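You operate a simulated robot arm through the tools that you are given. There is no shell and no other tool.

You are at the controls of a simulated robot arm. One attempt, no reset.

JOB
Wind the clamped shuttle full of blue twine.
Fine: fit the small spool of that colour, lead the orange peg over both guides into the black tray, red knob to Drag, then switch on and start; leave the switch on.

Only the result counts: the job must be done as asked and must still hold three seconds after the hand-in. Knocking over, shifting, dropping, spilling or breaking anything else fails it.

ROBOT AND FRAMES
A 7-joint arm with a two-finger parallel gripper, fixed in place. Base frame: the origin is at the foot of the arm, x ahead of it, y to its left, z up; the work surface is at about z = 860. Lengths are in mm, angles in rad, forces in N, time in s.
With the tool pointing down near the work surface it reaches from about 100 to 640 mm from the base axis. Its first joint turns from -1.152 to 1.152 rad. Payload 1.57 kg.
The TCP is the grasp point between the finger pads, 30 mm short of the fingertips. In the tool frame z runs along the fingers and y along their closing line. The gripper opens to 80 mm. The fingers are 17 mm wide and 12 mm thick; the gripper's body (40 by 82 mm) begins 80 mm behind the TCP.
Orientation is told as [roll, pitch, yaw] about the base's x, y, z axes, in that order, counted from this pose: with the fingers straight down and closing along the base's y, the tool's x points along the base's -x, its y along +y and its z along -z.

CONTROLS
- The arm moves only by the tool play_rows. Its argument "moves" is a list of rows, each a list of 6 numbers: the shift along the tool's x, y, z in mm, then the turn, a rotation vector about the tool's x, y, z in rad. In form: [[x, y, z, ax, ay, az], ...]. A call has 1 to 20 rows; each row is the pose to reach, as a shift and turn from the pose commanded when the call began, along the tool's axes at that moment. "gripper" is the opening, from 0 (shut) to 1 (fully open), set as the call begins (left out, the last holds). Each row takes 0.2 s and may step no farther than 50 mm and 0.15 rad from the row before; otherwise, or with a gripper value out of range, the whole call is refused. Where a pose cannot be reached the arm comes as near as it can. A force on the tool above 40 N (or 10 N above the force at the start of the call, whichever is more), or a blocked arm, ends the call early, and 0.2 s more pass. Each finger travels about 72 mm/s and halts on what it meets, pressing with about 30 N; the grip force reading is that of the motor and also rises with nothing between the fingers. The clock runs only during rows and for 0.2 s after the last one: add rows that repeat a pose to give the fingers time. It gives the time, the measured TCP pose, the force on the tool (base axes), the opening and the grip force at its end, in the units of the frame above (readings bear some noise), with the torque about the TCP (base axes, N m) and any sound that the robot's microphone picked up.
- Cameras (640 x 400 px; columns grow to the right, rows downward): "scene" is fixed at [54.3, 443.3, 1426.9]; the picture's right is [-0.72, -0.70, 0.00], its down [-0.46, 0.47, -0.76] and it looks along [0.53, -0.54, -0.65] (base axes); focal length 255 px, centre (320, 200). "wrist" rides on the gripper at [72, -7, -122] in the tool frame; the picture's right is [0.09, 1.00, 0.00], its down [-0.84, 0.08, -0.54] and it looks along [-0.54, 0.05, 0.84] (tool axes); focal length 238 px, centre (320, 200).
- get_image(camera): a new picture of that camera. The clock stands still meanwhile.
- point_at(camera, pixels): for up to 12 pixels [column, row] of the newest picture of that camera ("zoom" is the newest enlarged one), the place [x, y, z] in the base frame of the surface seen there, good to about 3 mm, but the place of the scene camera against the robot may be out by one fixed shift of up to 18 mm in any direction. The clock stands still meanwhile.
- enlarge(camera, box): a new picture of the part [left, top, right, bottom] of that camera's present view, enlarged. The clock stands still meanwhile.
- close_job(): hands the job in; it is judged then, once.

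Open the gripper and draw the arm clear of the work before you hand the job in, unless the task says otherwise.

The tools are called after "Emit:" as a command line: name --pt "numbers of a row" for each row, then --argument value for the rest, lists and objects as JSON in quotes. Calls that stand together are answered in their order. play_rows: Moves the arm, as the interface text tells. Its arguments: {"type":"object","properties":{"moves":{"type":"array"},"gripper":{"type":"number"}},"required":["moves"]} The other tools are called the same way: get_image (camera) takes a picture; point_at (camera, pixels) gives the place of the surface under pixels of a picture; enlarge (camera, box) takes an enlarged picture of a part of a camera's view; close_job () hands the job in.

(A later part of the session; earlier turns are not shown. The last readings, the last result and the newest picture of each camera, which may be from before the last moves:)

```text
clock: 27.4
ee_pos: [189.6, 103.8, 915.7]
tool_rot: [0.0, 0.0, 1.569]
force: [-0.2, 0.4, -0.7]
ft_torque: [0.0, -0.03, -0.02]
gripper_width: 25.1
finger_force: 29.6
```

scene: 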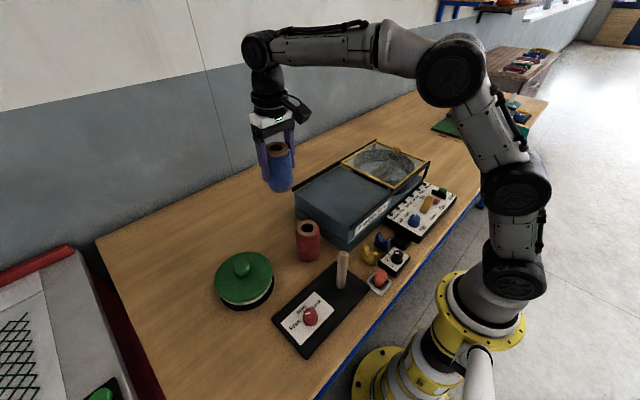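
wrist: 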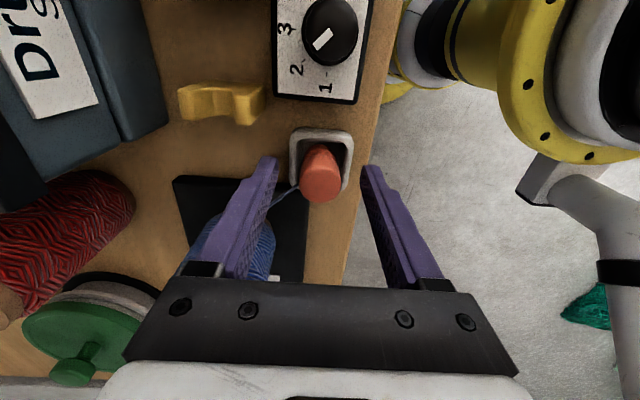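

Gripped at 25 mm. I lift the peg 55 mm straight up and then look at the guides to fix the notch positions.

Emit:
play_rows --pt "0 0 -5 0 0 0" --pt "0 0 -15 0 0 0" --pt "0 0 -30 0 0 0" --pt "0 0 -45 0 0 0" --pt "0 0 -55 0 0 0" --pt "0 0 -55 0 0 0"

Emit:
get_image --camera "wrist"

Emit:
enlarge --camera "wrist" --box '[190, 0, 350, 120]'

Emit:
enlarge --camera "scene" --box '[310, 210, 450, 310]'

```text
clock: 28.8
ee_pos: [188.9, 103.3, 970.4]
tool_rot: [0.0, 0.0, 1.571]
force: [0.0, 1.0, 0.4]
ft_torque: [-0.01, -0.03, 0.02]
gripper_width: 25.4
finger_force: 29.8
```

```text
taken
```

wrist: 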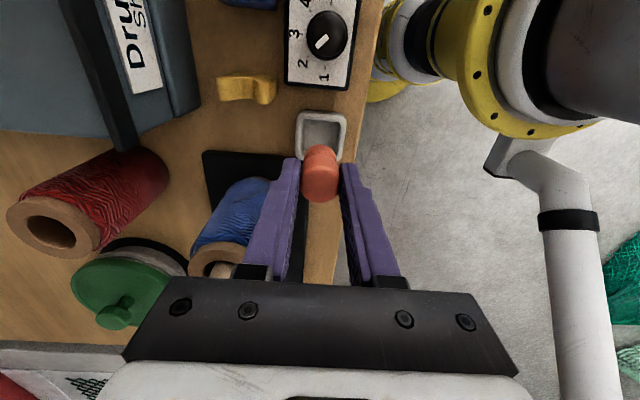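

```text
3.33 times, centred on (270, 60) of wrist
```

zoom: 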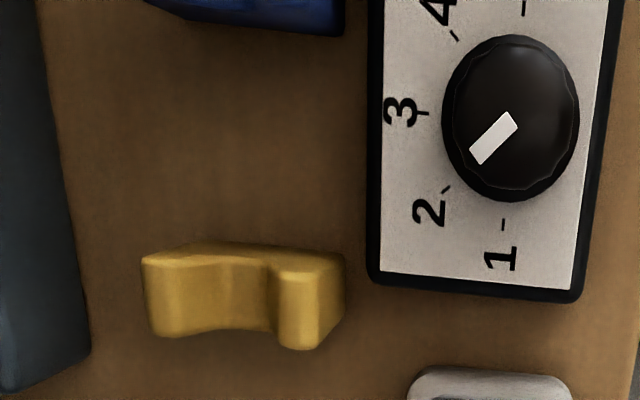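

```text
4.00 times, centred on (380, 260) of scene
```

zoom: 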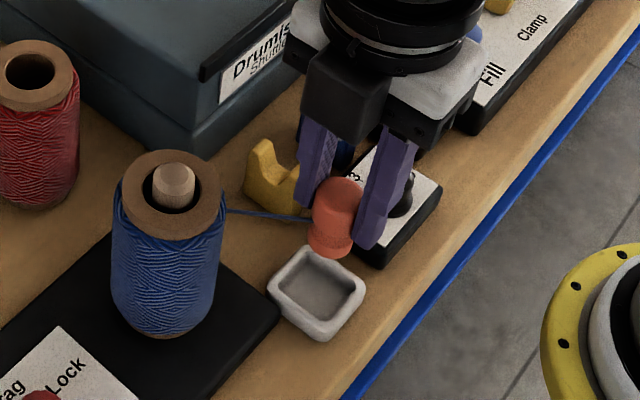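

The peg is lifted and the twine follows. I measure the yellow guide: prong tops at (165,258), (310,285) and notch floor near (225,262) in the wrist view zoom—taking it afresh.

Emit:
enlarge --camera "wrist" --box '[190, 0, 350, 120]'

Emit:
point_at --camera "zoom" --pixels '[[160, 262], [180, 262], [205, 262], [225, 260], [250, 262], [270, 265], [285, 280], [310, 275], [330, 260], [160, 320], [220, 310], [300, 340]]'

```text
3.33 times, centred on (270, 60) of wrist
```

zoom: 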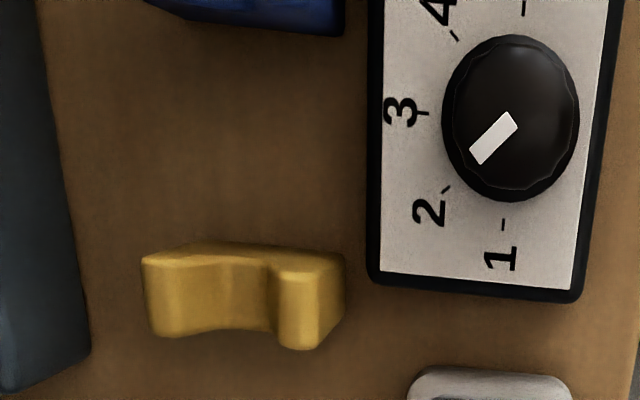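

```text
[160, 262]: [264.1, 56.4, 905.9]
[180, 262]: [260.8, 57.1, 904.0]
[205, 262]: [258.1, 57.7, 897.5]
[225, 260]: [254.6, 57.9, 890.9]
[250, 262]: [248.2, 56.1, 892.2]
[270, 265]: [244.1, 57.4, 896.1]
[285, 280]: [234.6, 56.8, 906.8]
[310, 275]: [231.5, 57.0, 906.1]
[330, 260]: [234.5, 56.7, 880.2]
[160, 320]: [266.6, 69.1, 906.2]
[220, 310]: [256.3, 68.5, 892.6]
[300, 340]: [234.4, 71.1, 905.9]
```

Notch centre is x≈249.5, prong tops 906. I carry the peg to (249.5,104), then along −y over both guides at peg-bottom height ≈920.

Emit:
play_rows --pt "0 -15 0 0 0 0" --pt "0 -30 0 0 0 0" --pt "0 -45 0 0 0 0" --pt "0 -60.5 0 0 0 0" --pt "0 -60.5 0 0 0 0"

Emit:
enlarge --camera "scene" --box '[310, 200, 450, 300]'

Emit:
get_image --camera "wrist"

```text
clock: 30.0
ee_pos: [250.8, 103.3, 971.1]
tool_rot: [0.001, 0.0, 1.571]
force: [0.0, -0.1, 0.1]
ft_torque: [0.01, 0.0, 0.01]
gripper_width: 25.1
finger_force: 30.4
```

```text
4.00 times, centred on (380, 250) of scene
```

zoom: 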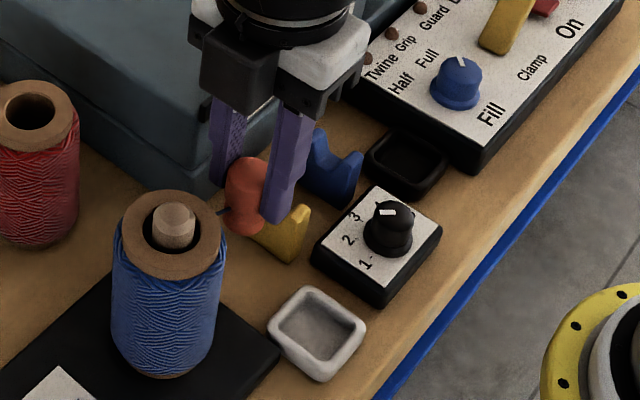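

```text
taken
```

wrist: 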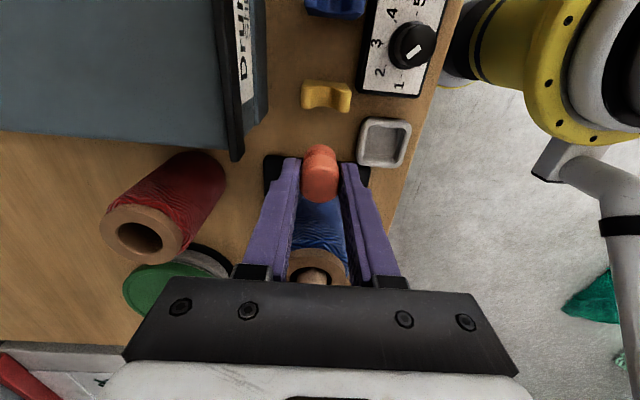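

The peg is on the spool side of the yellow guide, aligned with the notch line. I now sweep along −y over the yellow guide (y 63.5) and the blue guide (y 3.5).

Emit:
play_rows --pt "14 1 0 0 0 0" --pt "28 1 0 0 0 0" --pt "42 1 0 0 0 0" --pt "56 1 0 0 0 0" --pt "70 1 0 0 0 0" --pt "84 1 0 0 0 0" --pt "98 1 0 0 0 0" --pt "112 1 0 0 0 0" --pt "126 1 0 0 0 0" --pt "126 1 0 0 0 0"

Emit:
enlarge --camera "scene" --box '[310, 190, 450, 290]'

Emit:
get_image --camera "wrist"

```text
clock: 32.2
ee_pos: [249.6, -22.6, 970.4]
tool_rot: [-0.001, -0.001, 1.57]
force: [0.2, 0.2, -0.6]
ft_torque: [-0.01, 0.0, 0.01]
gripper_width: 25.1
finger_force: 29.8
```

```text
4.00 times, centred on (380, 240) of scene
```

zoom: 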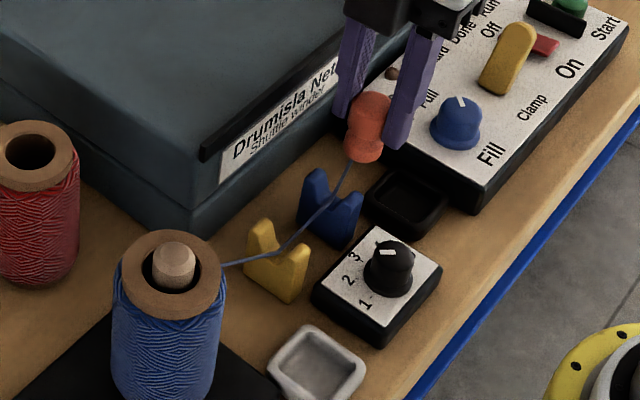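

```text
taken
```

wrist: 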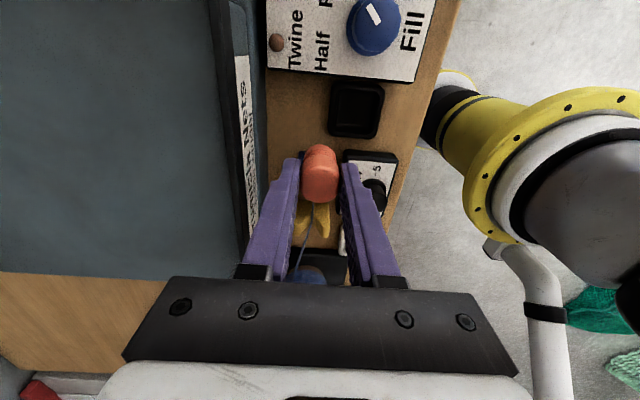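

The twine now lies over both notches. I measure the black tray at about (355,108) in this wrist view.

Emit:
enlarge --camera "wrist" --box '[290, 50, 420, 150]'

Emit:
point_at --camera "wrist" --pixels '[[332, 108], [382, 108], [356, 84], [354, 135], [355, 108], [336, 85], [383, 86], [331, 132], [378, 134]]'

```text
4.00 times, centred on (355, 100) of wrist
```

zoom: 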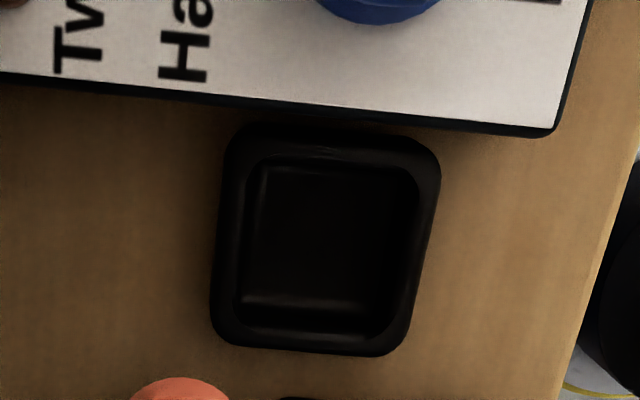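

```text
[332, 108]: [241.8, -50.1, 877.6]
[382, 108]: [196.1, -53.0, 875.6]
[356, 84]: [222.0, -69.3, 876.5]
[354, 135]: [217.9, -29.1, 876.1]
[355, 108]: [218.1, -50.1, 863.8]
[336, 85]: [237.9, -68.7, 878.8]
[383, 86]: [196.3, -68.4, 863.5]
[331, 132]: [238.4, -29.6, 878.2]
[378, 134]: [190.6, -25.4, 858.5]
```

Tray centre is (219,−49), floor ≈864. I move over it and lower to about 4 mm above the floor.

Emit:
play_rows --pt "7 8 0 0 0 0" --pt "14 16 0 0 0 0" --pt "21 24 0 0 0 0" --pt "26.4 30.6 0 0 0 0" --pt "26.4 30.6 0 0 0 0" --pt "26.4 30.6 15 0 0 0" --pt "26.4 30.6 30 0 0 0" --pt "26.4 30.6 42 0 0 0" --pt "26.4 30.6 50 0 0 0" --pt "26.4 30.6 50 0 0 0"

Emit:
enlarge --camera "scene" --box '[310, 190, 450, 290]'

Emit:
get_image --camera "wrist"

```text
clock: 34.4
ee_pos: [219.6, -49.1, 920.3]
tool_rot: [0.0, 0.001, 1.571]
force: [-0.9, -0.7, 0.6]
ft_torque: [-0.01, -0.01, 0.0]
gripper_width: 25.4
finger_force: 29.5
```

```text
4.00 times, centred on (380, 240) of scene
```

zoom: 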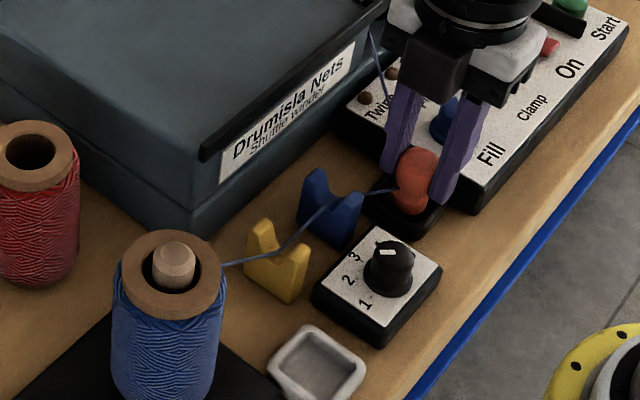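

```text
taken
```

wrist: 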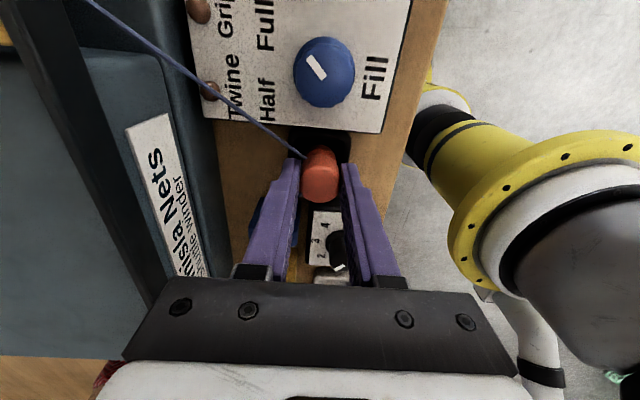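

The twine now also runs from the peg on toward the drum. I lower the last millimetres gently until contact.

Emit:
play_rows --pt "0 0 1.5 0 0 0" --pt "0 0 3 0 0 0" --pt "0 0 4.5 0 0 0" --pt "0 0 4.5 0 0 0"

```text
clock: 35.4
ee_pos: [217.8, -49.0, 916.2]
tool_rot: [0.0, 0.0, 1.571]
force: [0.5, 0.2, -0.3]
ft_torque: [0.01, -0.02, -0.01]
gripper_width: 25.2
finger_force: 30.4
```

No contact yet at z=916. I continue down in 0.7 mm steps.

Emit:
play_rows --pt "0 0 0.7 0 0 0" --pt "0 0 1.4 0 0 0" --pt "0 0 2.1 0 0 0" --pt "0 0 2.1 0 0 0"

```text
clock: 36.4
ee_pos: [220.1, -47.9, 915.0]
tool_rot: [-0.003, 0.001, 1.57]
force: [-3.7, 3.0, 22.7]
ft_torque: [0.12, 0.2, 0.05]
gripper_width: 24.9
finger_force: 30.5
```

Contact with 22 N: the peg rests on the tray floor. I back off 0.8 mm and open the gripper.

Emit:
play_rows --pt "0 0 -0.8 0 0 0" --pt "0 0 -0.8 0 0 0" --pt "0 0 -0.8 0 0 0" --pt "0 0 -0.8 0 0 0" --gripper 0.6

Emit:
get_image --camera "wrist"

```text
clock: 37.4
ee_pos: [218.6, -48.0, 914.6]
tool_rot: [0.0, -0.002, 1.571]
force: [-0.7, 0.7, 0.7]
ft_torque: [0.02, -0.01, 0.0]
gripper_width: 48.0
finger_force: 0.0
```

```text
taken
```

wrist: 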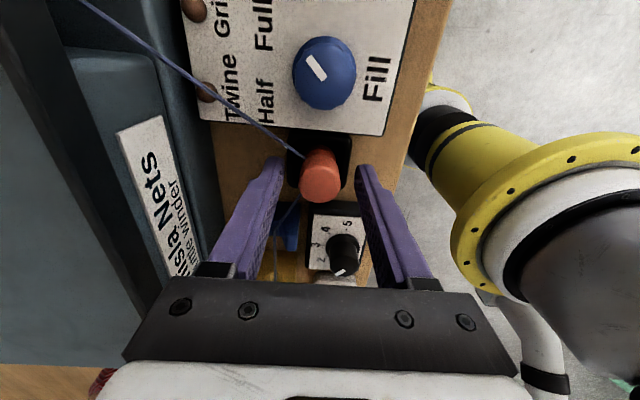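

Peg stands in the black tray. I rise straight up and check from above.

Emit:
play_rows --pt "0 0 -10 0 0 0" --pt "0 0 -30 0 0 0" --pt "0 0 -60 0 0 0" --pt "0 0 -100 0 0 0" --pt "0 0 -140 0 0 0" --pt "0 0 -140 0 0 0"

Emit:
get_image --camera "wrist"

Emit:
enlarge --camera "scene" --box '[270, 130, 470, 330]'

Emit:
enlarge --camera "wrist" --box '[200, 0, 400, 160]'

```text
clock: 38.8
ee_pos: [218.2, -47.9, 1054.6]
tool_rot: [0.0, 0.0, 1.571]
force: [-0.5, -1.0, 0.2]
ft_torque: [0.0, 0.0, 0.01]
gripper_width: 47.8
finger_force: 0.1
```

```text
taken
```

wrist: 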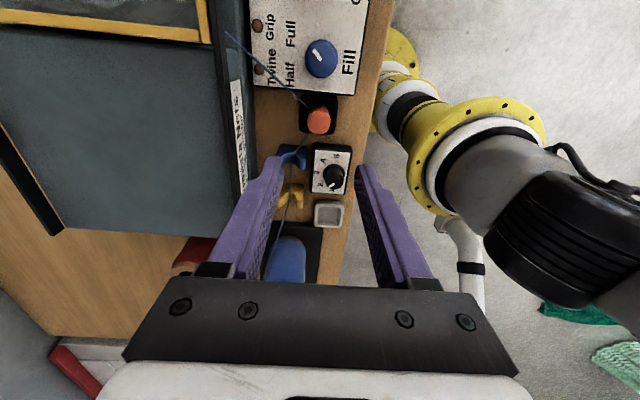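

```text
2.00 times, centred on (370, 230) of scene
```

zoom: 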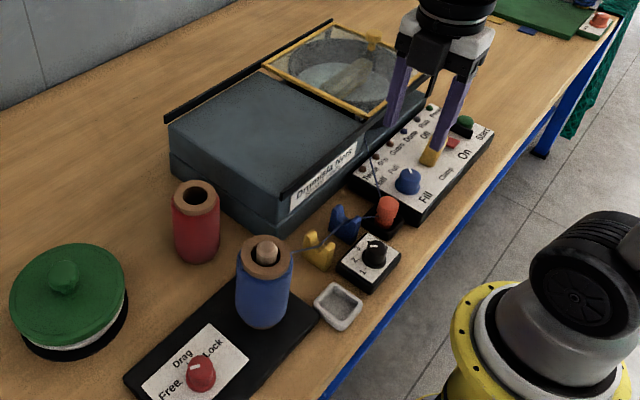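

```text
2.50 times, centred on (300, 80) of wrist
```

zoom: 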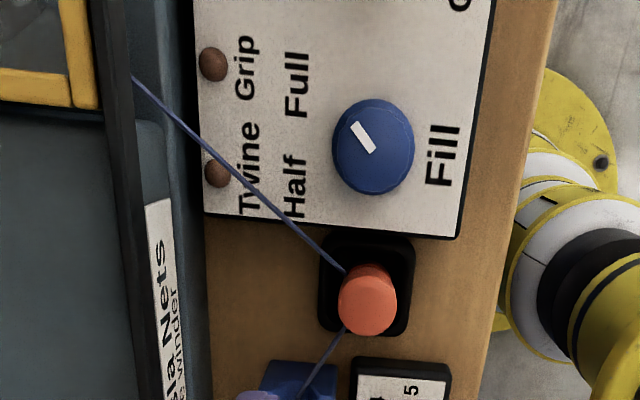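

The peg is in the black tray, twine running over both guides, and Fill is at Full. Next the red knob: I move above it, turning the yaw back to 0 on the way.

Emit:
play_rows --pt "-10 -2 -20 0 0 0.1" --pt "-35 -8 -25 0 0 0.24" --pt "-62 -14 -25 0 0 0.38" --pt "-90 -20 -25 0 0 0.52" --pt "-118 -26 -25 0 0 0.66" --pt "-146 -32 -25 0 0 0.8" --pt "-175 -38 -25 0 0 0.94" --pt "-204 -44 -25 0 0 1.08" --pt "-233 -50 -25 0 0 1.22" --pt "-262 -56 -25 0 0 1.36" --pt "-290 -62 -25 0 0 1.5" --pt "-318 -67 -20 0 0 1.571" --pt "-318 -67 -20 0 0 1.571"

Emit:
get_image --camera "wrist"

```text
clock: 41.6
ee_pos: [284.2, 270.4, 1073.6]
tool_rot: [0.001, 0.001, -0.002]
force: [0.5, 0.1, 0.3]
ft_torque: [-0.02, -0.01, 0.0]
gripper_width: 47.8
finger_force: 0.1
```

```text
taken
```

wrist: 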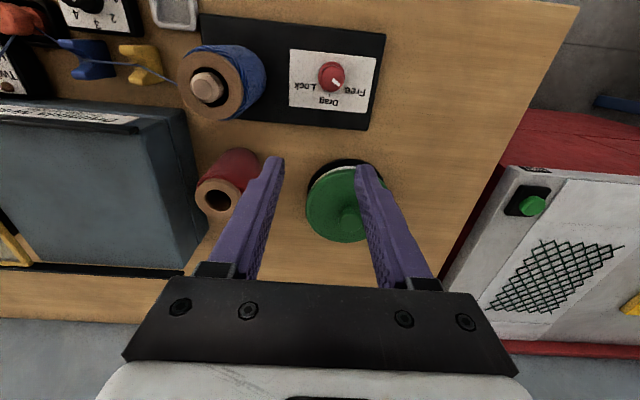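

I zoom on the red knob at about (332,77) to read the mark and tick angles.

Emit:
enlarge --camera "wrist" --box '[285, 40, 385, 115]'

Emit:
enlarge --camera "wrist" --box '[310, 55, 360, 95]'

```text
5.33 times, centred on (335, 78) of wrist
```

zoom: 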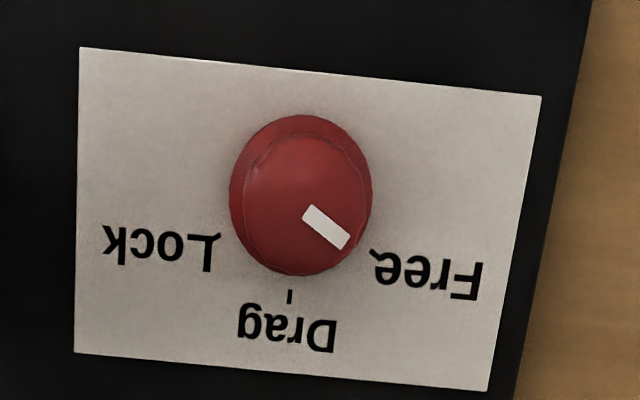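

```text
10.00 times, centred on (335, 75) of wrist
```

zoom: 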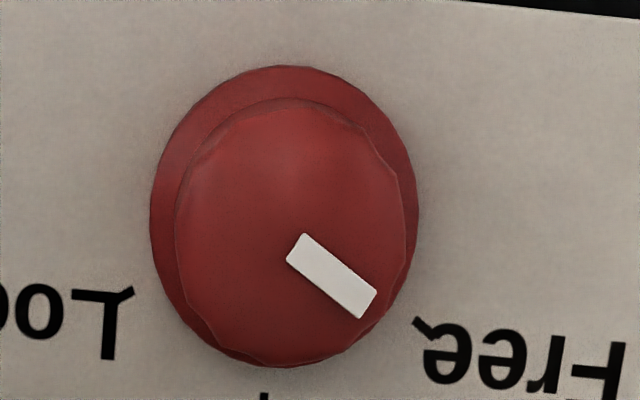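

Ticks are ±60° around Drag (which points +x), and the mark is at Free. I measure the knob's top and flange.

Emit:
point_at --camera "zoom" --pixels '[[190, 230], [395, 215], [290, 112], [290, 345], [290, 230], [160, 180], [412, 190], [285, 75], [270, 355], [450, 100], [330, 275]]'

```text
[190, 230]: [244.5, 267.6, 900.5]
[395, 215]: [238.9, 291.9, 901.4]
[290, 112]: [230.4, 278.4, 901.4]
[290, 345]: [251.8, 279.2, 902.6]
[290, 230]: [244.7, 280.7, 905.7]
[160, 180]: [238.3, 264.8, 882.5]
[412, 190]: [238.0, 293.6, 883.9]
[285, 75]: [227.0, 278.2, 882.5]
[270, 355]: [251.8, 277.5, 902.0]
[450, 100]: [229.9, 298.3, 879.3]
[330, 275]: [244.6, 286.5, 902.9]
```

Knob centre is (241,279.3), top 904, plate 879. I move over it with the tool yawed +1.047 so that the turn ends near yaw 0.

Emit:
play_rows --pt "6 1 8 0 0 -0.131" --pt "12 2.5 16 0 0 -0.262" --pt "18 4 24 0 0 -0.393" --pt "24 5 32 0 0 -0.524" --pt "30 6 42 0 0 -0.654" --pt "36 7.5 52 0 0 -0.785" --pt "40 8.5 62 0 0 -0.916" --pt "43.2 8.9 72 0 0 -1.047" --pt "43.2 8.9 72 0 0 -1.047"

Emit:
get_image --camera "wrist"

Emit:
enlarge --camera "wrist" --box '[270, 100, 370, 180]'

```text
clock: 43.6
ee_pos: [244.0, 278.5, 1002.7]
tool_rot: [-0.001, 0.0, 1.048]
force: [-0.2, 0.5, -0.1]
ft_torque: [-0.01, 0.01, 0.0]
gripper_width: 48.0
finger_force: 0.1
```

```text
taken
```

wrist: 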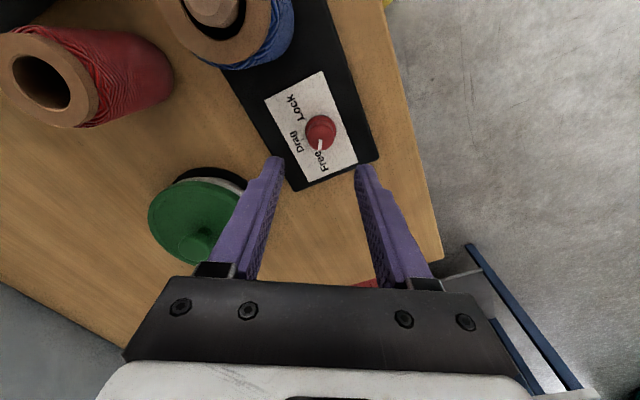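

```text
5.00 times, centred on (320, 140) of wrist
```

zoom: 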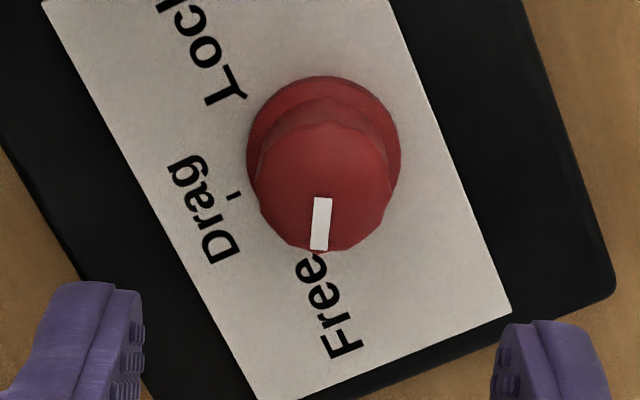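

I re-measure the knob top from this view (face about (258..390, 122..248) in the zoom).

Emit:
point_at --camera "zoom" --pixels '[[264, 190], [384, 183], [325, 130], [322, 240], [323, 186], [252, 140], [398, 150], [325, 80], [310, 205]]'

```text
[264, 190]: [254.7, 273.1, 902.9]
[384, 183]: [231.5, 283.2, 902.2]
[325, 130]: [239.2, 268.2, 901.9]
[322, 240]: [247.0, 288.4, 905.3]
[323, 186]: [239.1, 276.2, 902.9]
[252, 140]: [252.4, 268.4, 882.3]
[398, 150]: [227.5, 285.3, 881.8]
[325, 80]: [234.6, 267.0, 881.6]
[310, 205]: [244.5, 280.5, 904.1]
```

Knob centre (242.6,278.5) matches the TCP within 1 mm. I descend to z≈917, fingertips just above the flange.

Emit:
play_rows --pt "0 0 20 0 0 0" --pt "0 0 40 0 0 0" --pt "0 0 58 0 0 0" --pt "0 0 72 0 0 0" --pt "0 0 80 0 0 0" --pt "0 0 85 0 0 0" --pt "0 0 85 0 0 0"

Emit:
get_image --camera "wrist"

```text
clock: 45.2
ee_pos: [242.5, 278.7, 918.3]
tool_rot: [0.002, 0.0, 1.046]
force: [0.5, -0.4, 0.6]
ft_torque: [-0.02, -0.03, 0.02]
gripper_width: 47.9
finger_force: 0.0
```

```text
taken
```

wrist: 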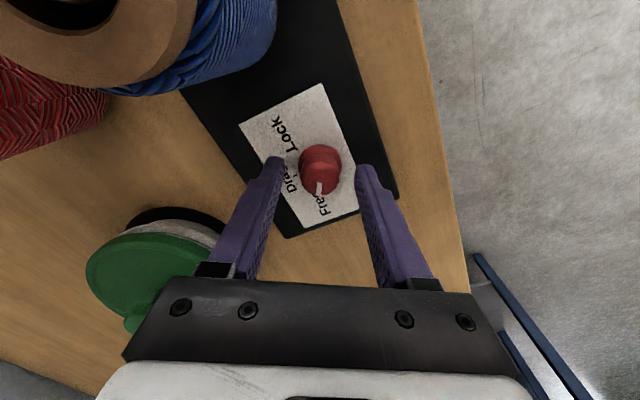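

The knob lies centred between the fingertips. I close the gripper on it.

Emit:
play_rows --pt "0 0 0 0 0 0" --pt "0 0 0 0 0 0" --pt "0 0 0 0 0 0" --pt "0 0 0 0 0 0" --gripper 0.1

```text
clock: 46.2
ee_pos: [241.9, 279.2, 918.7]
tool_rot: [0.0, 0.0, 1.045]
force: [-0.9, 1.2, -2.7]
ft_torque: [0.1, 0.0, 0.0]
gripper_width: 25.3
finger_force: 36.9
```

Held at 25 mm. I turn the knob clockwise by about 1.05 rad (toward Drag) in 0.1 rad steps.

Emit:
play_rows --pt "0 0 0 0 0 0.1" --pt "0 0 0 0 0 0.2" --pt "0 0 0 0 0 0.3" --pt "0 0 0 0 0 0.4" --pt "0 0 0 0 0 0.5" --pt "0 0 0 0 0 0.6" --pt "0 0 0 0 0 0.7" --pt "0 0 0 0 0 0.8" --pt "0 0 0 0 0 0.9" --pt "0 0 0 0 0 1.0" --pt "0 0 0 0 0 1.047" --pt "0 0 0 0 0 1.047"

Emit:
get_image --camera "wrist"

Emit:
enlarge --camera "scene" --box '[265, 270, 365, 360]'

```text
clock: 48.8
ee_pos: [243.2, 279.8, 918.9]
tool_rot: [0.004, -0.003, -0.001]
force: [-13.6, 22.4, -5.8]
ft_torque: [0.61, -0.1, 0.03]
gripper_width: 25.3
finger_force: 36.4
```

```text
taken
```

wrist: 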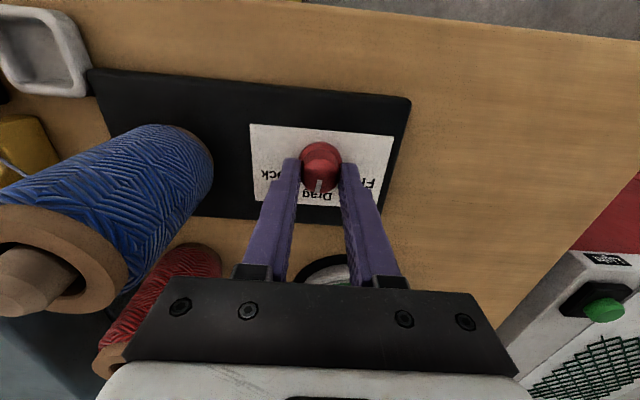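

```text
4.44 times, centred on (315, 315) of scene
```

zoom: 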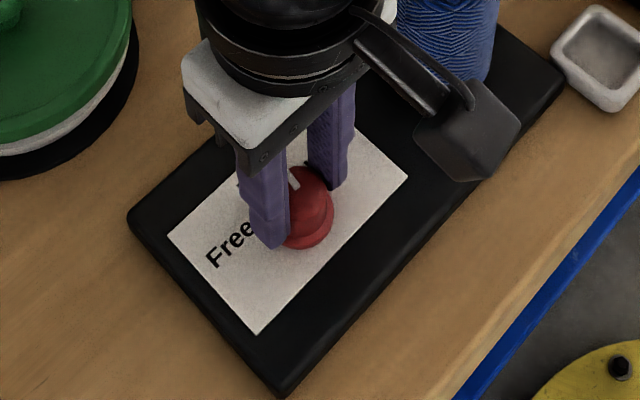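

The mark now points at the Drag label; there is some side force (22 N), so I open the gripper to release the knob.

Emit:
play_rows --pt "0 0 0 0 0 0" --pt "0 0 0 0 0 0" --pt "0 0 0 0 0 0" --gripper 0.6

Emit:
get_image --camera "wrist"

Emit:
enlarge --camera "wrist" --box '[250, 110, 400, 220]'

```text
clock: 49.6
ee_pos: [242.6, 277.3, 916.9]
tool_rot: [0.0, 0.0, 0.001]
force: [-0.3, 0.1, -0.5]
ft_torque: [0.03, 0.01, 0.0]
gripper_width: 48.0
finger_force: 0.0
```

```text
taken
```

wrist: 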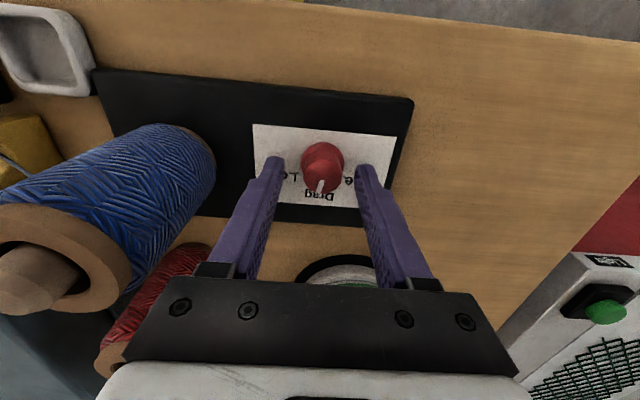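

```text
3.64 times, centred on (325, 165) of wrist
```

zoom: 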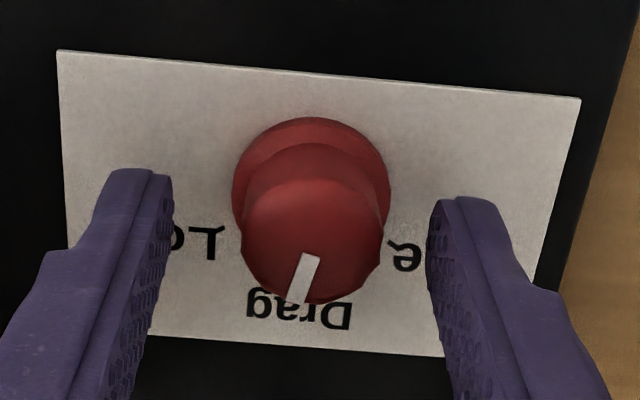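

The mark seems a bit past Drag toward Lock. I rise and look at it from straight above to measure the true angle.

Emit:
play_rows --pt "0 0 -20 0 0 0" --pt "0 0 -50 0 0 0" --pt "-15 -5 -90 0 0 0" --pt "-30 -8 -130 0 0 0" --pt "-42 -8 -157 0 0 0" --pt "-42 -8 -157 0 0 0"

Emit:
enlarge --camera "wrist" --box '[285, 40, 385, 115]'

Emit:
enlarge --camera "wrist" --box '[310, 55, 360, 95]'

```text
clock: 51.0
ee_pos: [285.7, 270.5, 1075.3]
tool_rot: [0.0, 0.001, 0.0]
force: [0.8, -0.4, -0.5]
ft_torque: [0.01, -0.02, 0.0]
gripper_width: 47.8
finger_force: 0.1
```

```text
5.33 times, centred on (335, 78) of wrist
```

zoom: 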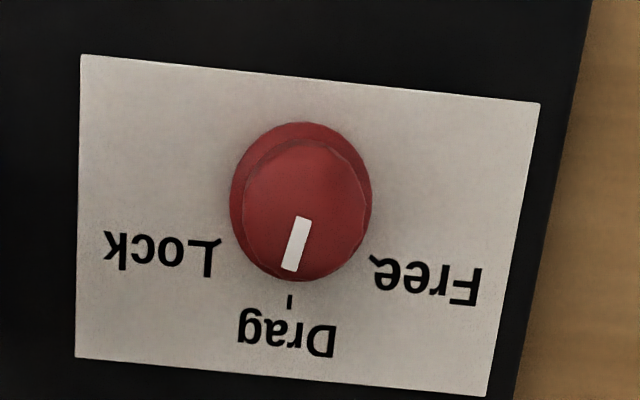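

```text
10.00 times, centred on (335, 75) of wrist
```

zoom: 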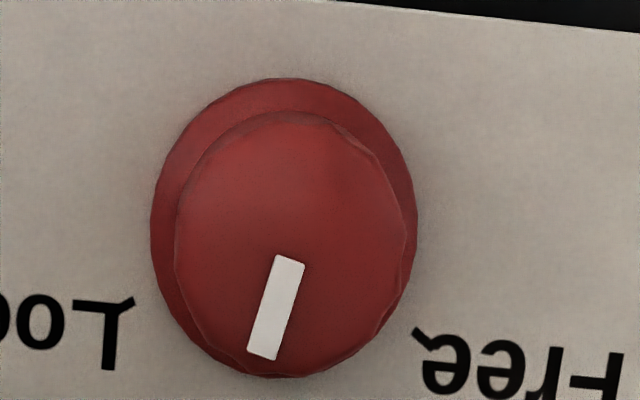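

The mark is about 11° past Drag toward Lock (the grip was ~2 mm off the knob's axis, true axis ≈ (243.7,280.7)). I go back with a better centred grip to correct by +0.19 rad.

Emit:
play_rows --pt "15 4 25 0 0 0" --pt "30 8 55 0 0 0" --pt "42 10.2 80 0 0 0" --pt "42 10.2 110 0 0 0" --pt "42 10.2 135 0 0 0" --pt "42 10.2 150 0 0 0" --pt "42 10.2 158 0 0 0" --pt "42 10.2 158 0 0 0"

Emit:
enlarge --camera "wrist" --box '[250, 110, 400, 220]'

```text
clock: 52.8
ee_pos: [243.2, 279.5, 916.0]
tool_rot: [0.0, 0.0, -0.001]
force: [0.2, -0.3, 0.8]
ft_torque: [-0.03, 0.01, 0.0]
gripper_width: 48.1
finger_force: 0.0
```

```text
3.64 times, centred on (325, 165) of wrist
```

zoom: 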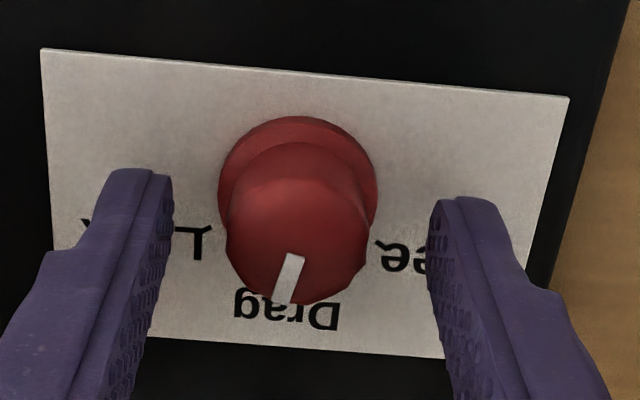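

Knob is centred in y within 0.6 mm now. I check x by measuring the mark and knob edges in this zoom.

Emit:
point_at --camera "zoom" --pixels '[[297, 296], [297, 200], [297, 160], [297, 128], [235, 245], [360, 245], [297, 245], [226, 180], [370, 180], [297, 215], [297, 230]]'

```text
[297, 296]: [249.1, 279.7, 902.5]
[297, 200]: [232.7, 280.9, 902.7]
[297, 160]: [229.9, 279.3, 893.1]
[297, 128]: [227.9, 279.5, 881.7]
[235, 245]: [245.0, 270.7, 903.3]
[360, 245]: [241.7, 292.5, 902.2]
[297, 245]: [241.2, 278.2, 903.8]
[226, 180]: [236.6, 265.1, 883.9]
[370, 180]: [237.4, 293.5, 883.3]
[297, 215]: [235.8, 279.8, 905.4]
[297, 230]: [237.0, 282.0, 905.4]
```

Knob centre reads (241.5,279.5); I shift 1.5 mm toward −x and close the gripper.

Emit:
play_rows --pt "1.5 0 0 0 0 0" --pt "1.5 0 0 0 0 0" --pt "1.5 0 0 0 0 0" --pt "1.5 0 0 0 0 0" --gripper 0.1

Emit:
enlarge --camera "wrist" --box '[250, 110, 400, 220]'

```text
clock: 53.8
ee_pos: [241.6, 280.5, 916.6]
tool_rot: [-0.002, 0.0, 0.0]
force: [8.0, -10.2, -1.3]
ft_torque: [-0.29, -0.38, -0.03]
gripper_width: 25.1
finger_force: 36.7
```

```text
3.64 times, centred on (325, 165) of wrist
```

zoom: 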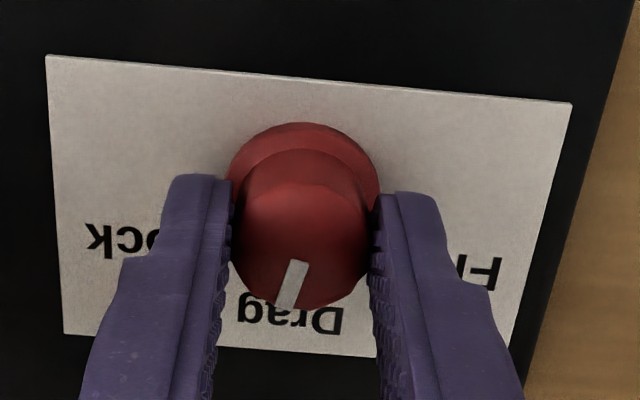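

Gripped. I turn back counter-clockwise by 0.2 rad and look at the mark.

Emit:
play_rows --pt "1.5 0 0 0 0 -0.07" --pt "1.5 0 0 0 0 -0.14" --pt "1.5 0 0 0 0 -0.2" --pt "1.5 0 0 0 0 -0.2"

Emit:
enlarge --camera "wrist" --box '[250, 110, 400, 220]'

```text
clock: 54.8
ee_pos: [242.6, 279.7, 917.3]
tool_rot: [0.0, -0.002, 0.203]
force: [27.3, -17.0, -4.0]
ft_torque: [-0.54, -0.59, -0.01]
gripper_width: 25.3
finger_force: 36.5
```

```text
3.64 times, centred on (325, 165) of wrist
```

zoom: 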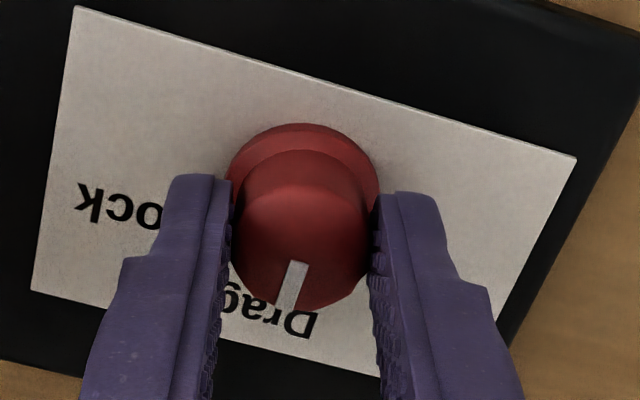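

I accidentally repeated the 1.5 mm shift (side force 27 N); I move back 2.5 mm to relieve it and then look.

Emit:
play_rows --pt "-1.2 0 0 0 0 0" --pt "-2.5 0 0 0 0 0" --pt "-2.5 0 0 0 0 0"

```text
clock: 55.6
ee_pos: [242.4, 278.5, 916.4]
tool_rot: [-0.004, -0.002, 0.201]
force: [8.4, -18.1, 7.6]
ft_torque: [-0.58, -1.07, -0.03]
gripper_width: 25.2
finger_force: 36.9
```

Side force is down. I open the gripper and rise to view the knob from above.

Emit:
play_rows --pt "0 0 0 0 0 0" --pt "0 0 0 0 0 0" --pt "0 0 0 0 0 0" --pt "0 0 -20 0 0 0" --pt "0 0 -50 0 0 0" --pt "-20 0 -90 0 0 0.07" --pt "-38 0 -130 0 0 0.14" --pt "-43 0 -158 0 0 0.2" --pt "-43 0 -158 0 0 0.2" --gripper 0.6

Emit:
get_image --camera "wrist"

Emit:
enlarge --camera "wrist" --box '[285, 40, 385, 115]'

Emit:
enlarge --camera "wrist" --box '[310, 55, 360, 95]'

```text
clock: 57.6
ee_pos: [284.7, 290.1, 1074.7]
tool_rot: [0.0, -0.001, -0.001]
force: [-0.2, 0.0, -0.1]
ft_torque: [-0.01, 0.01, -0.01]
gripper_width: 48.0
finger_force: 0.1
```

```text
taken
```

wrist: 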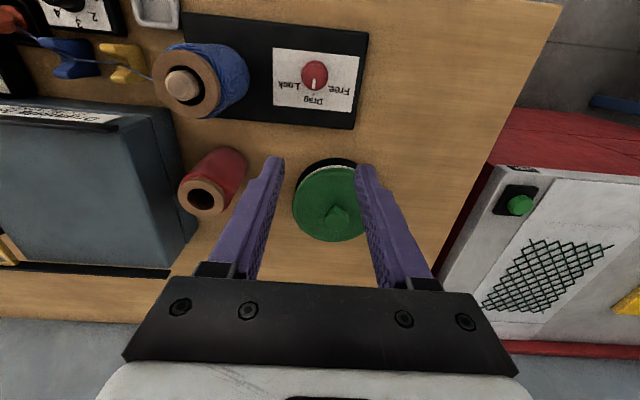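

```text
5.33 times, centred on (335, 78) of wrist
```

zoom: 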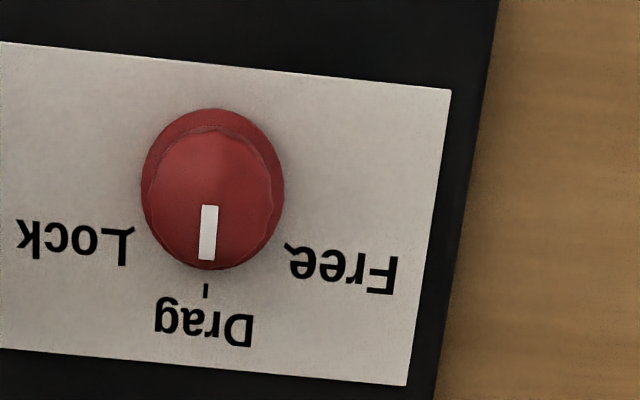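

```text
10.00 times, centred on (335, 75) of wrist
```

zoom: 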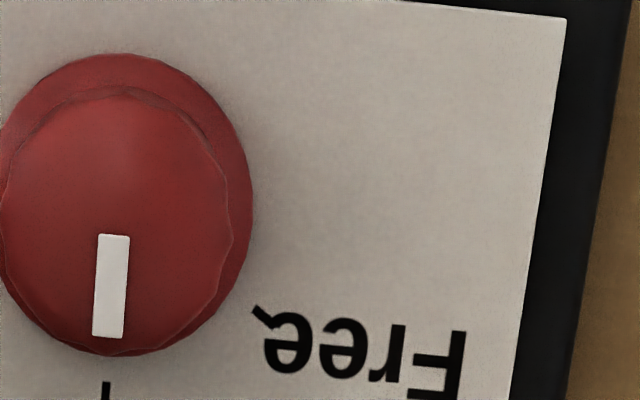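

The mark now lines up with the Drag tick to within a degree. Next I move over to the control panel to look at the switch, clamp lever and start button from above.

Emit:
play_rows --pt "2 -20 0 0 0 0" --pt "4 -55 0 0 0 0" --pt "6 -90 0 0 0 0" --pt "8 -125 0 0 0 0" --pt "10 -160 0 0 0 0" --pt "12 -195 0 0 0 0" --pt "14 -230 0 0 0 0" --pt "16 -265 0 0 0 0" --pt "18 -300 0 0 0 0" --pt "20 -335 0 0 0 0" --pt "22 -370 0 0 0 0" --pt "24 -405 0 0 0 0" --pt "26 -440 0 0 0 0" --pt "28 -475 0 0 0 0" --pt "30 -500 0 0 0 0" --pt "30 -505 0 0 0 0" --pt "30 -505 0 0 0 0"

Emit:
get_image --camera "wrist"

Emit:
enlarge --camera "wrist" --box '[210, 40, 430, 170]'

```text
clock: 61.2
ee_pos: [253.8, -214.9, 1074.5]
tool_rot: [0.001, 0.0, 0.001]
force: [-0.1, -0.2, -0.2]
ft_torque: [0.01, -0.02, 0.0]
gripper_width: 47.9
finger_force: 0.0
```

```text
taken
```

wrist: 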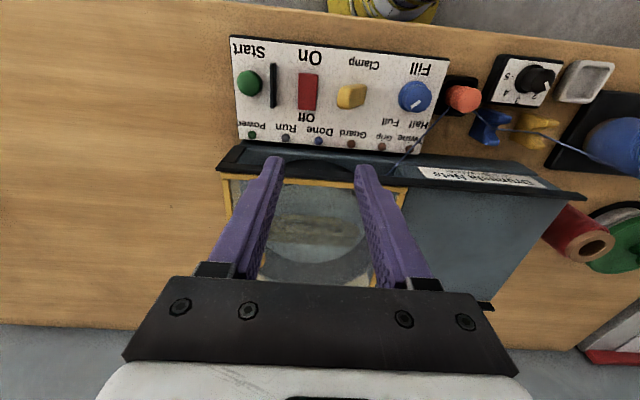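

```text
2.91 times, centred on (320, 105) of wrist
```

zoom: 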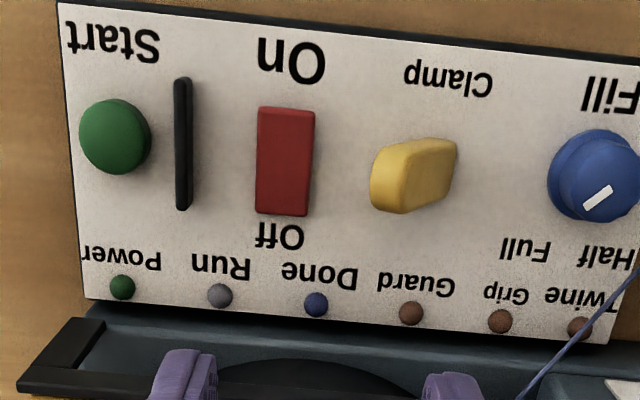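

The panel is clear: red rocker at (285,160), green Start at (113,135), clamp lever at (415,175). I measure them.

Emit:
point_at --camera "zoom" --pixels '[[285, 113], [285, 135], [285, 160], [285, 185], [282, 207], [263, 160], [308, 160], [112, 135], [184, 140], [395, 190], [440, 160], [230, 150]]'

Emit:
enlarge --camera "wrist" --box '[280, 60, 380, 130]'

Emit:
enlarge --camera "scene" --box '[395, 170, 465, 230]'

```text
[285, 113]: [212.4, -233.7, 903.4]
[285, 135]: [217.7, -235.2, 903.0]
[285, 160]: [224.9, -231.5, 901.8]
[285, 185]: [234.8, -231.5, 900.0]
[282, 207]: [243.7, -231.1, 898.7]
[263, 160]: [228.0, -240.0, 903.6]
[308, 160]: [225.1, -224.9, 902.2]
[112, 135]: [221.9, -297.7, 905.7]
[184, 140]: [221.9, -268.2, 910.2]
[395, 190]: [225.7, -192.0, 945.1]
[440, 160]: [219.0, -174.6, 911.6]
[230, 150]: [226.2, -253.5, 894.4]
```

```text
5.71 times, centred on (330, 95) of wrist
```

zoom: 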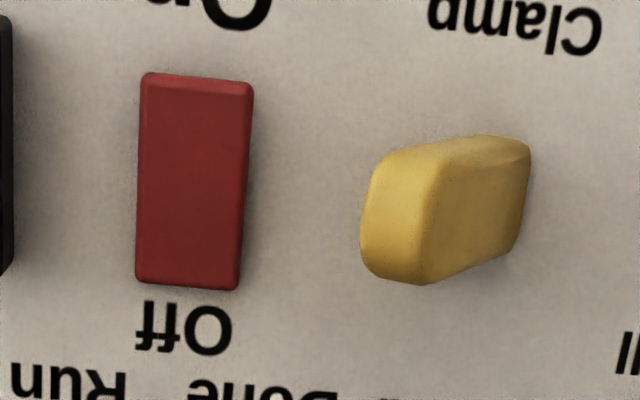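

```text
6.67 times, centred on (430, 200) of scene
```

zoom: 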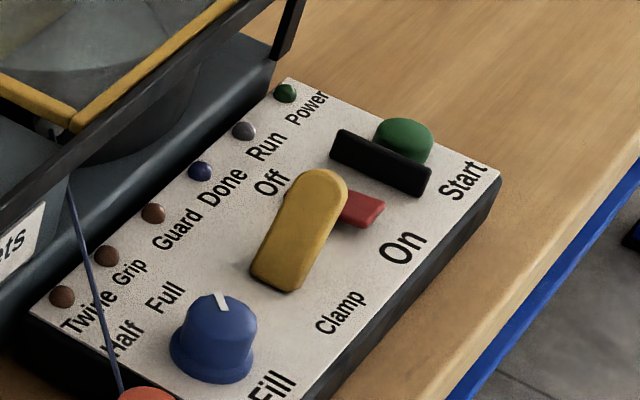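

The rocker's Off end is down (z 899 at x≈244) and its On end raised (z 903 at x≈212, y −232.5). I close the fingers and move above the On end.

Emit:
play_rows --pt "13 -6 0 0 0 0" --pt "26 -12 10 0 0 0" --pt "38.8 -17.6 30 0 0 0" --pt "38.8 -17.6 60 0 0 0" --pt "38.8 -17.6 90 0 0 0" --pt "38.8 -17.6 114 0 0 0" --pt "38.8 -17.6 114 0 0 0" --gripper 0.0

Emit:
get_image --camera "wrist"

Emit:
enlarge --camera "scene" --box '[375, 140, 475, 230]'

```text
clock: 62.8
ee_pos: [215.8, -232.2, 959.6]
tool_rot: [-0.001, 0.0, 0.001]
force: [-0.5, -0.1, 0.4]
ft_torque: [0.02, -0.03, -0.02]
gripper_width: 0.1
finger_force: 20.9
```

```text
taken
```

wrist: 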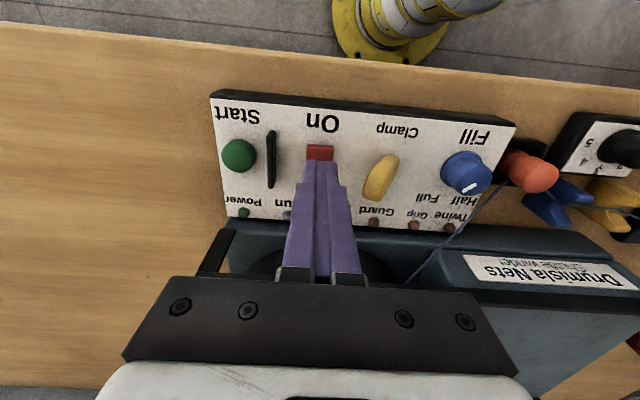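

```text
4.44 times, centred on (425, 185) of scene
```

zoom: 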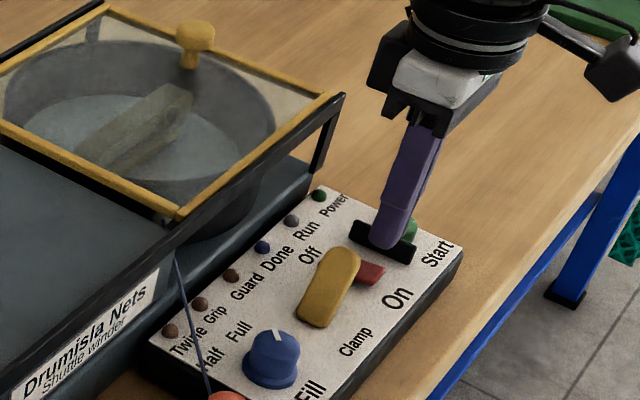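

The closed fingertips are right over the On end. I lower and press in small steps.

Emit:
play_rows --pt "0 0 10 0 0 0" --pt "0 0 18 0 0 0" --pt "0 0 23 0 0 0" --pt "0 0 26 0 0 0" --pt "0 0 28 0 0 0" --pt "0 0 30 0 0 0"

```text
clock: 64.2
ee_pos: [214.9, -232.5, 931.6]
tool_rot: [0.0, 0.001, 0.0]
force: [-0.4, 0.8, 0.0]
ft_torque: [0.0, 0.0, -0.02]
gripper_width: 0.0
finger_force: 21.4
```

No contact force yet at TCP 931.6 (tips ≈901.6). I continue down by small steps.

Emit:
play_rows --pt "0 0 1.5 0 0 0" --pt "0 0 3 0 0 0" --pt "0 0 4.5 0 0 0" --pt "0 0 4.5 0 0 0"

Emit:
get_image --camera "wrist"

```text
clock: 64.9
ee_pos: [215.5, -233.7, 931.5]
tool_rot: [-0.003, -0.003, 0.001]
force: [-1.1, 0.9, 1.7]
ft_torque: [-0.02, 0.0, 0.04]
gripper_width: 0.1
finger_force: 21.3
stopped in row 3: the force on the tool passed its limit at 44 N (the readings are from after the stop); the commanded pose is now the measured one
```

```text
taken
```

wrist: 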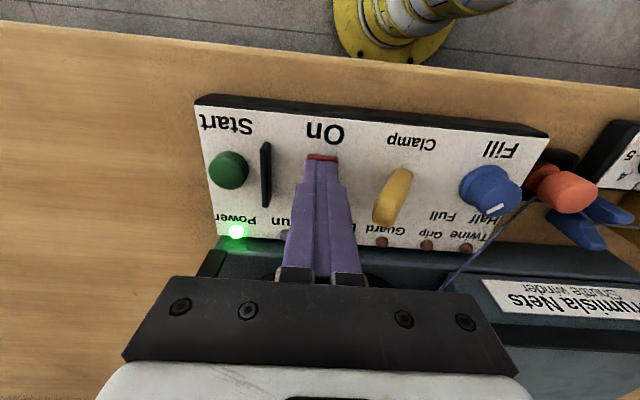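

The green Power light is on. I rise and check the other lights and the rocker.

Emit:
play_rows --pt "0 0 -10 0 0 0" --pt "0 0 -30 0 0 0" --pt "0 0 -60 0 0 0" --pt "0 0 -60 0 0 0"

Emit:
get_image --camera "wrist"

Emit:
enlarge --camera "wrist" --box '[200, 80, 480, 230]'

Emit:
enlarge --camera "scene" --box '[375, 160, 465, 230]'

```text
clock: 65.9
ee_pos: [216.1, -232.9, 990.9]
tool_rot: [-0.002, -0.001, 0.001]
force: [0.4, -0.1, -0.1]
ft_torque: [0.0, 0.01, -0.01]
gripper_width: 0.2
finger_force: 20.9
```

```text
taken
```

wrist: 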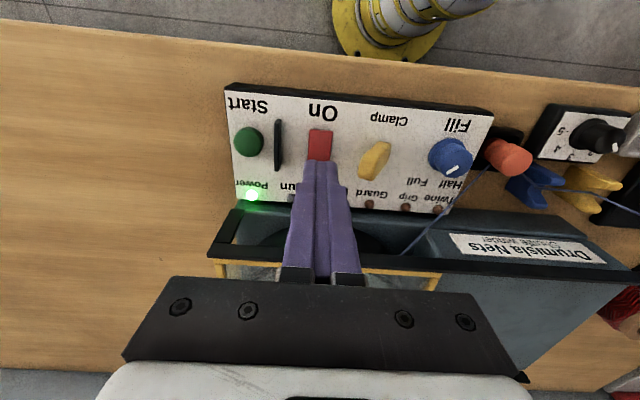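

```text
2.29 times, centred on (340, 155) of wrist
```

zoom: 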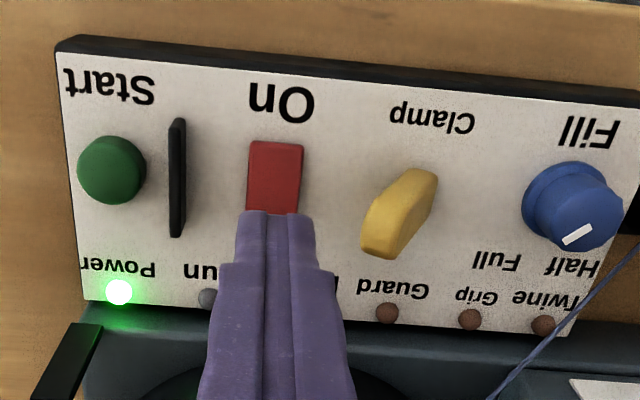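

```text
5.71 times, centred on (420, 195) of scene
```

zoom: 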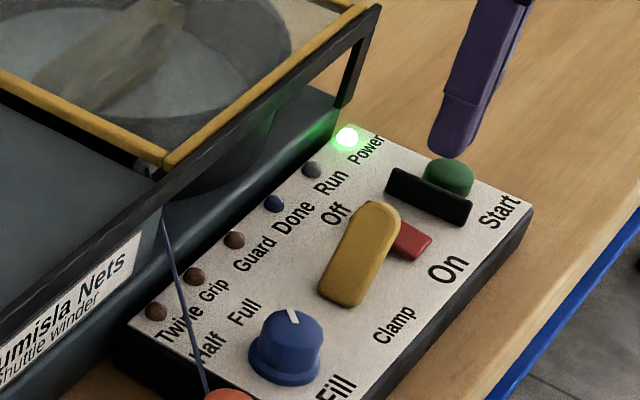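

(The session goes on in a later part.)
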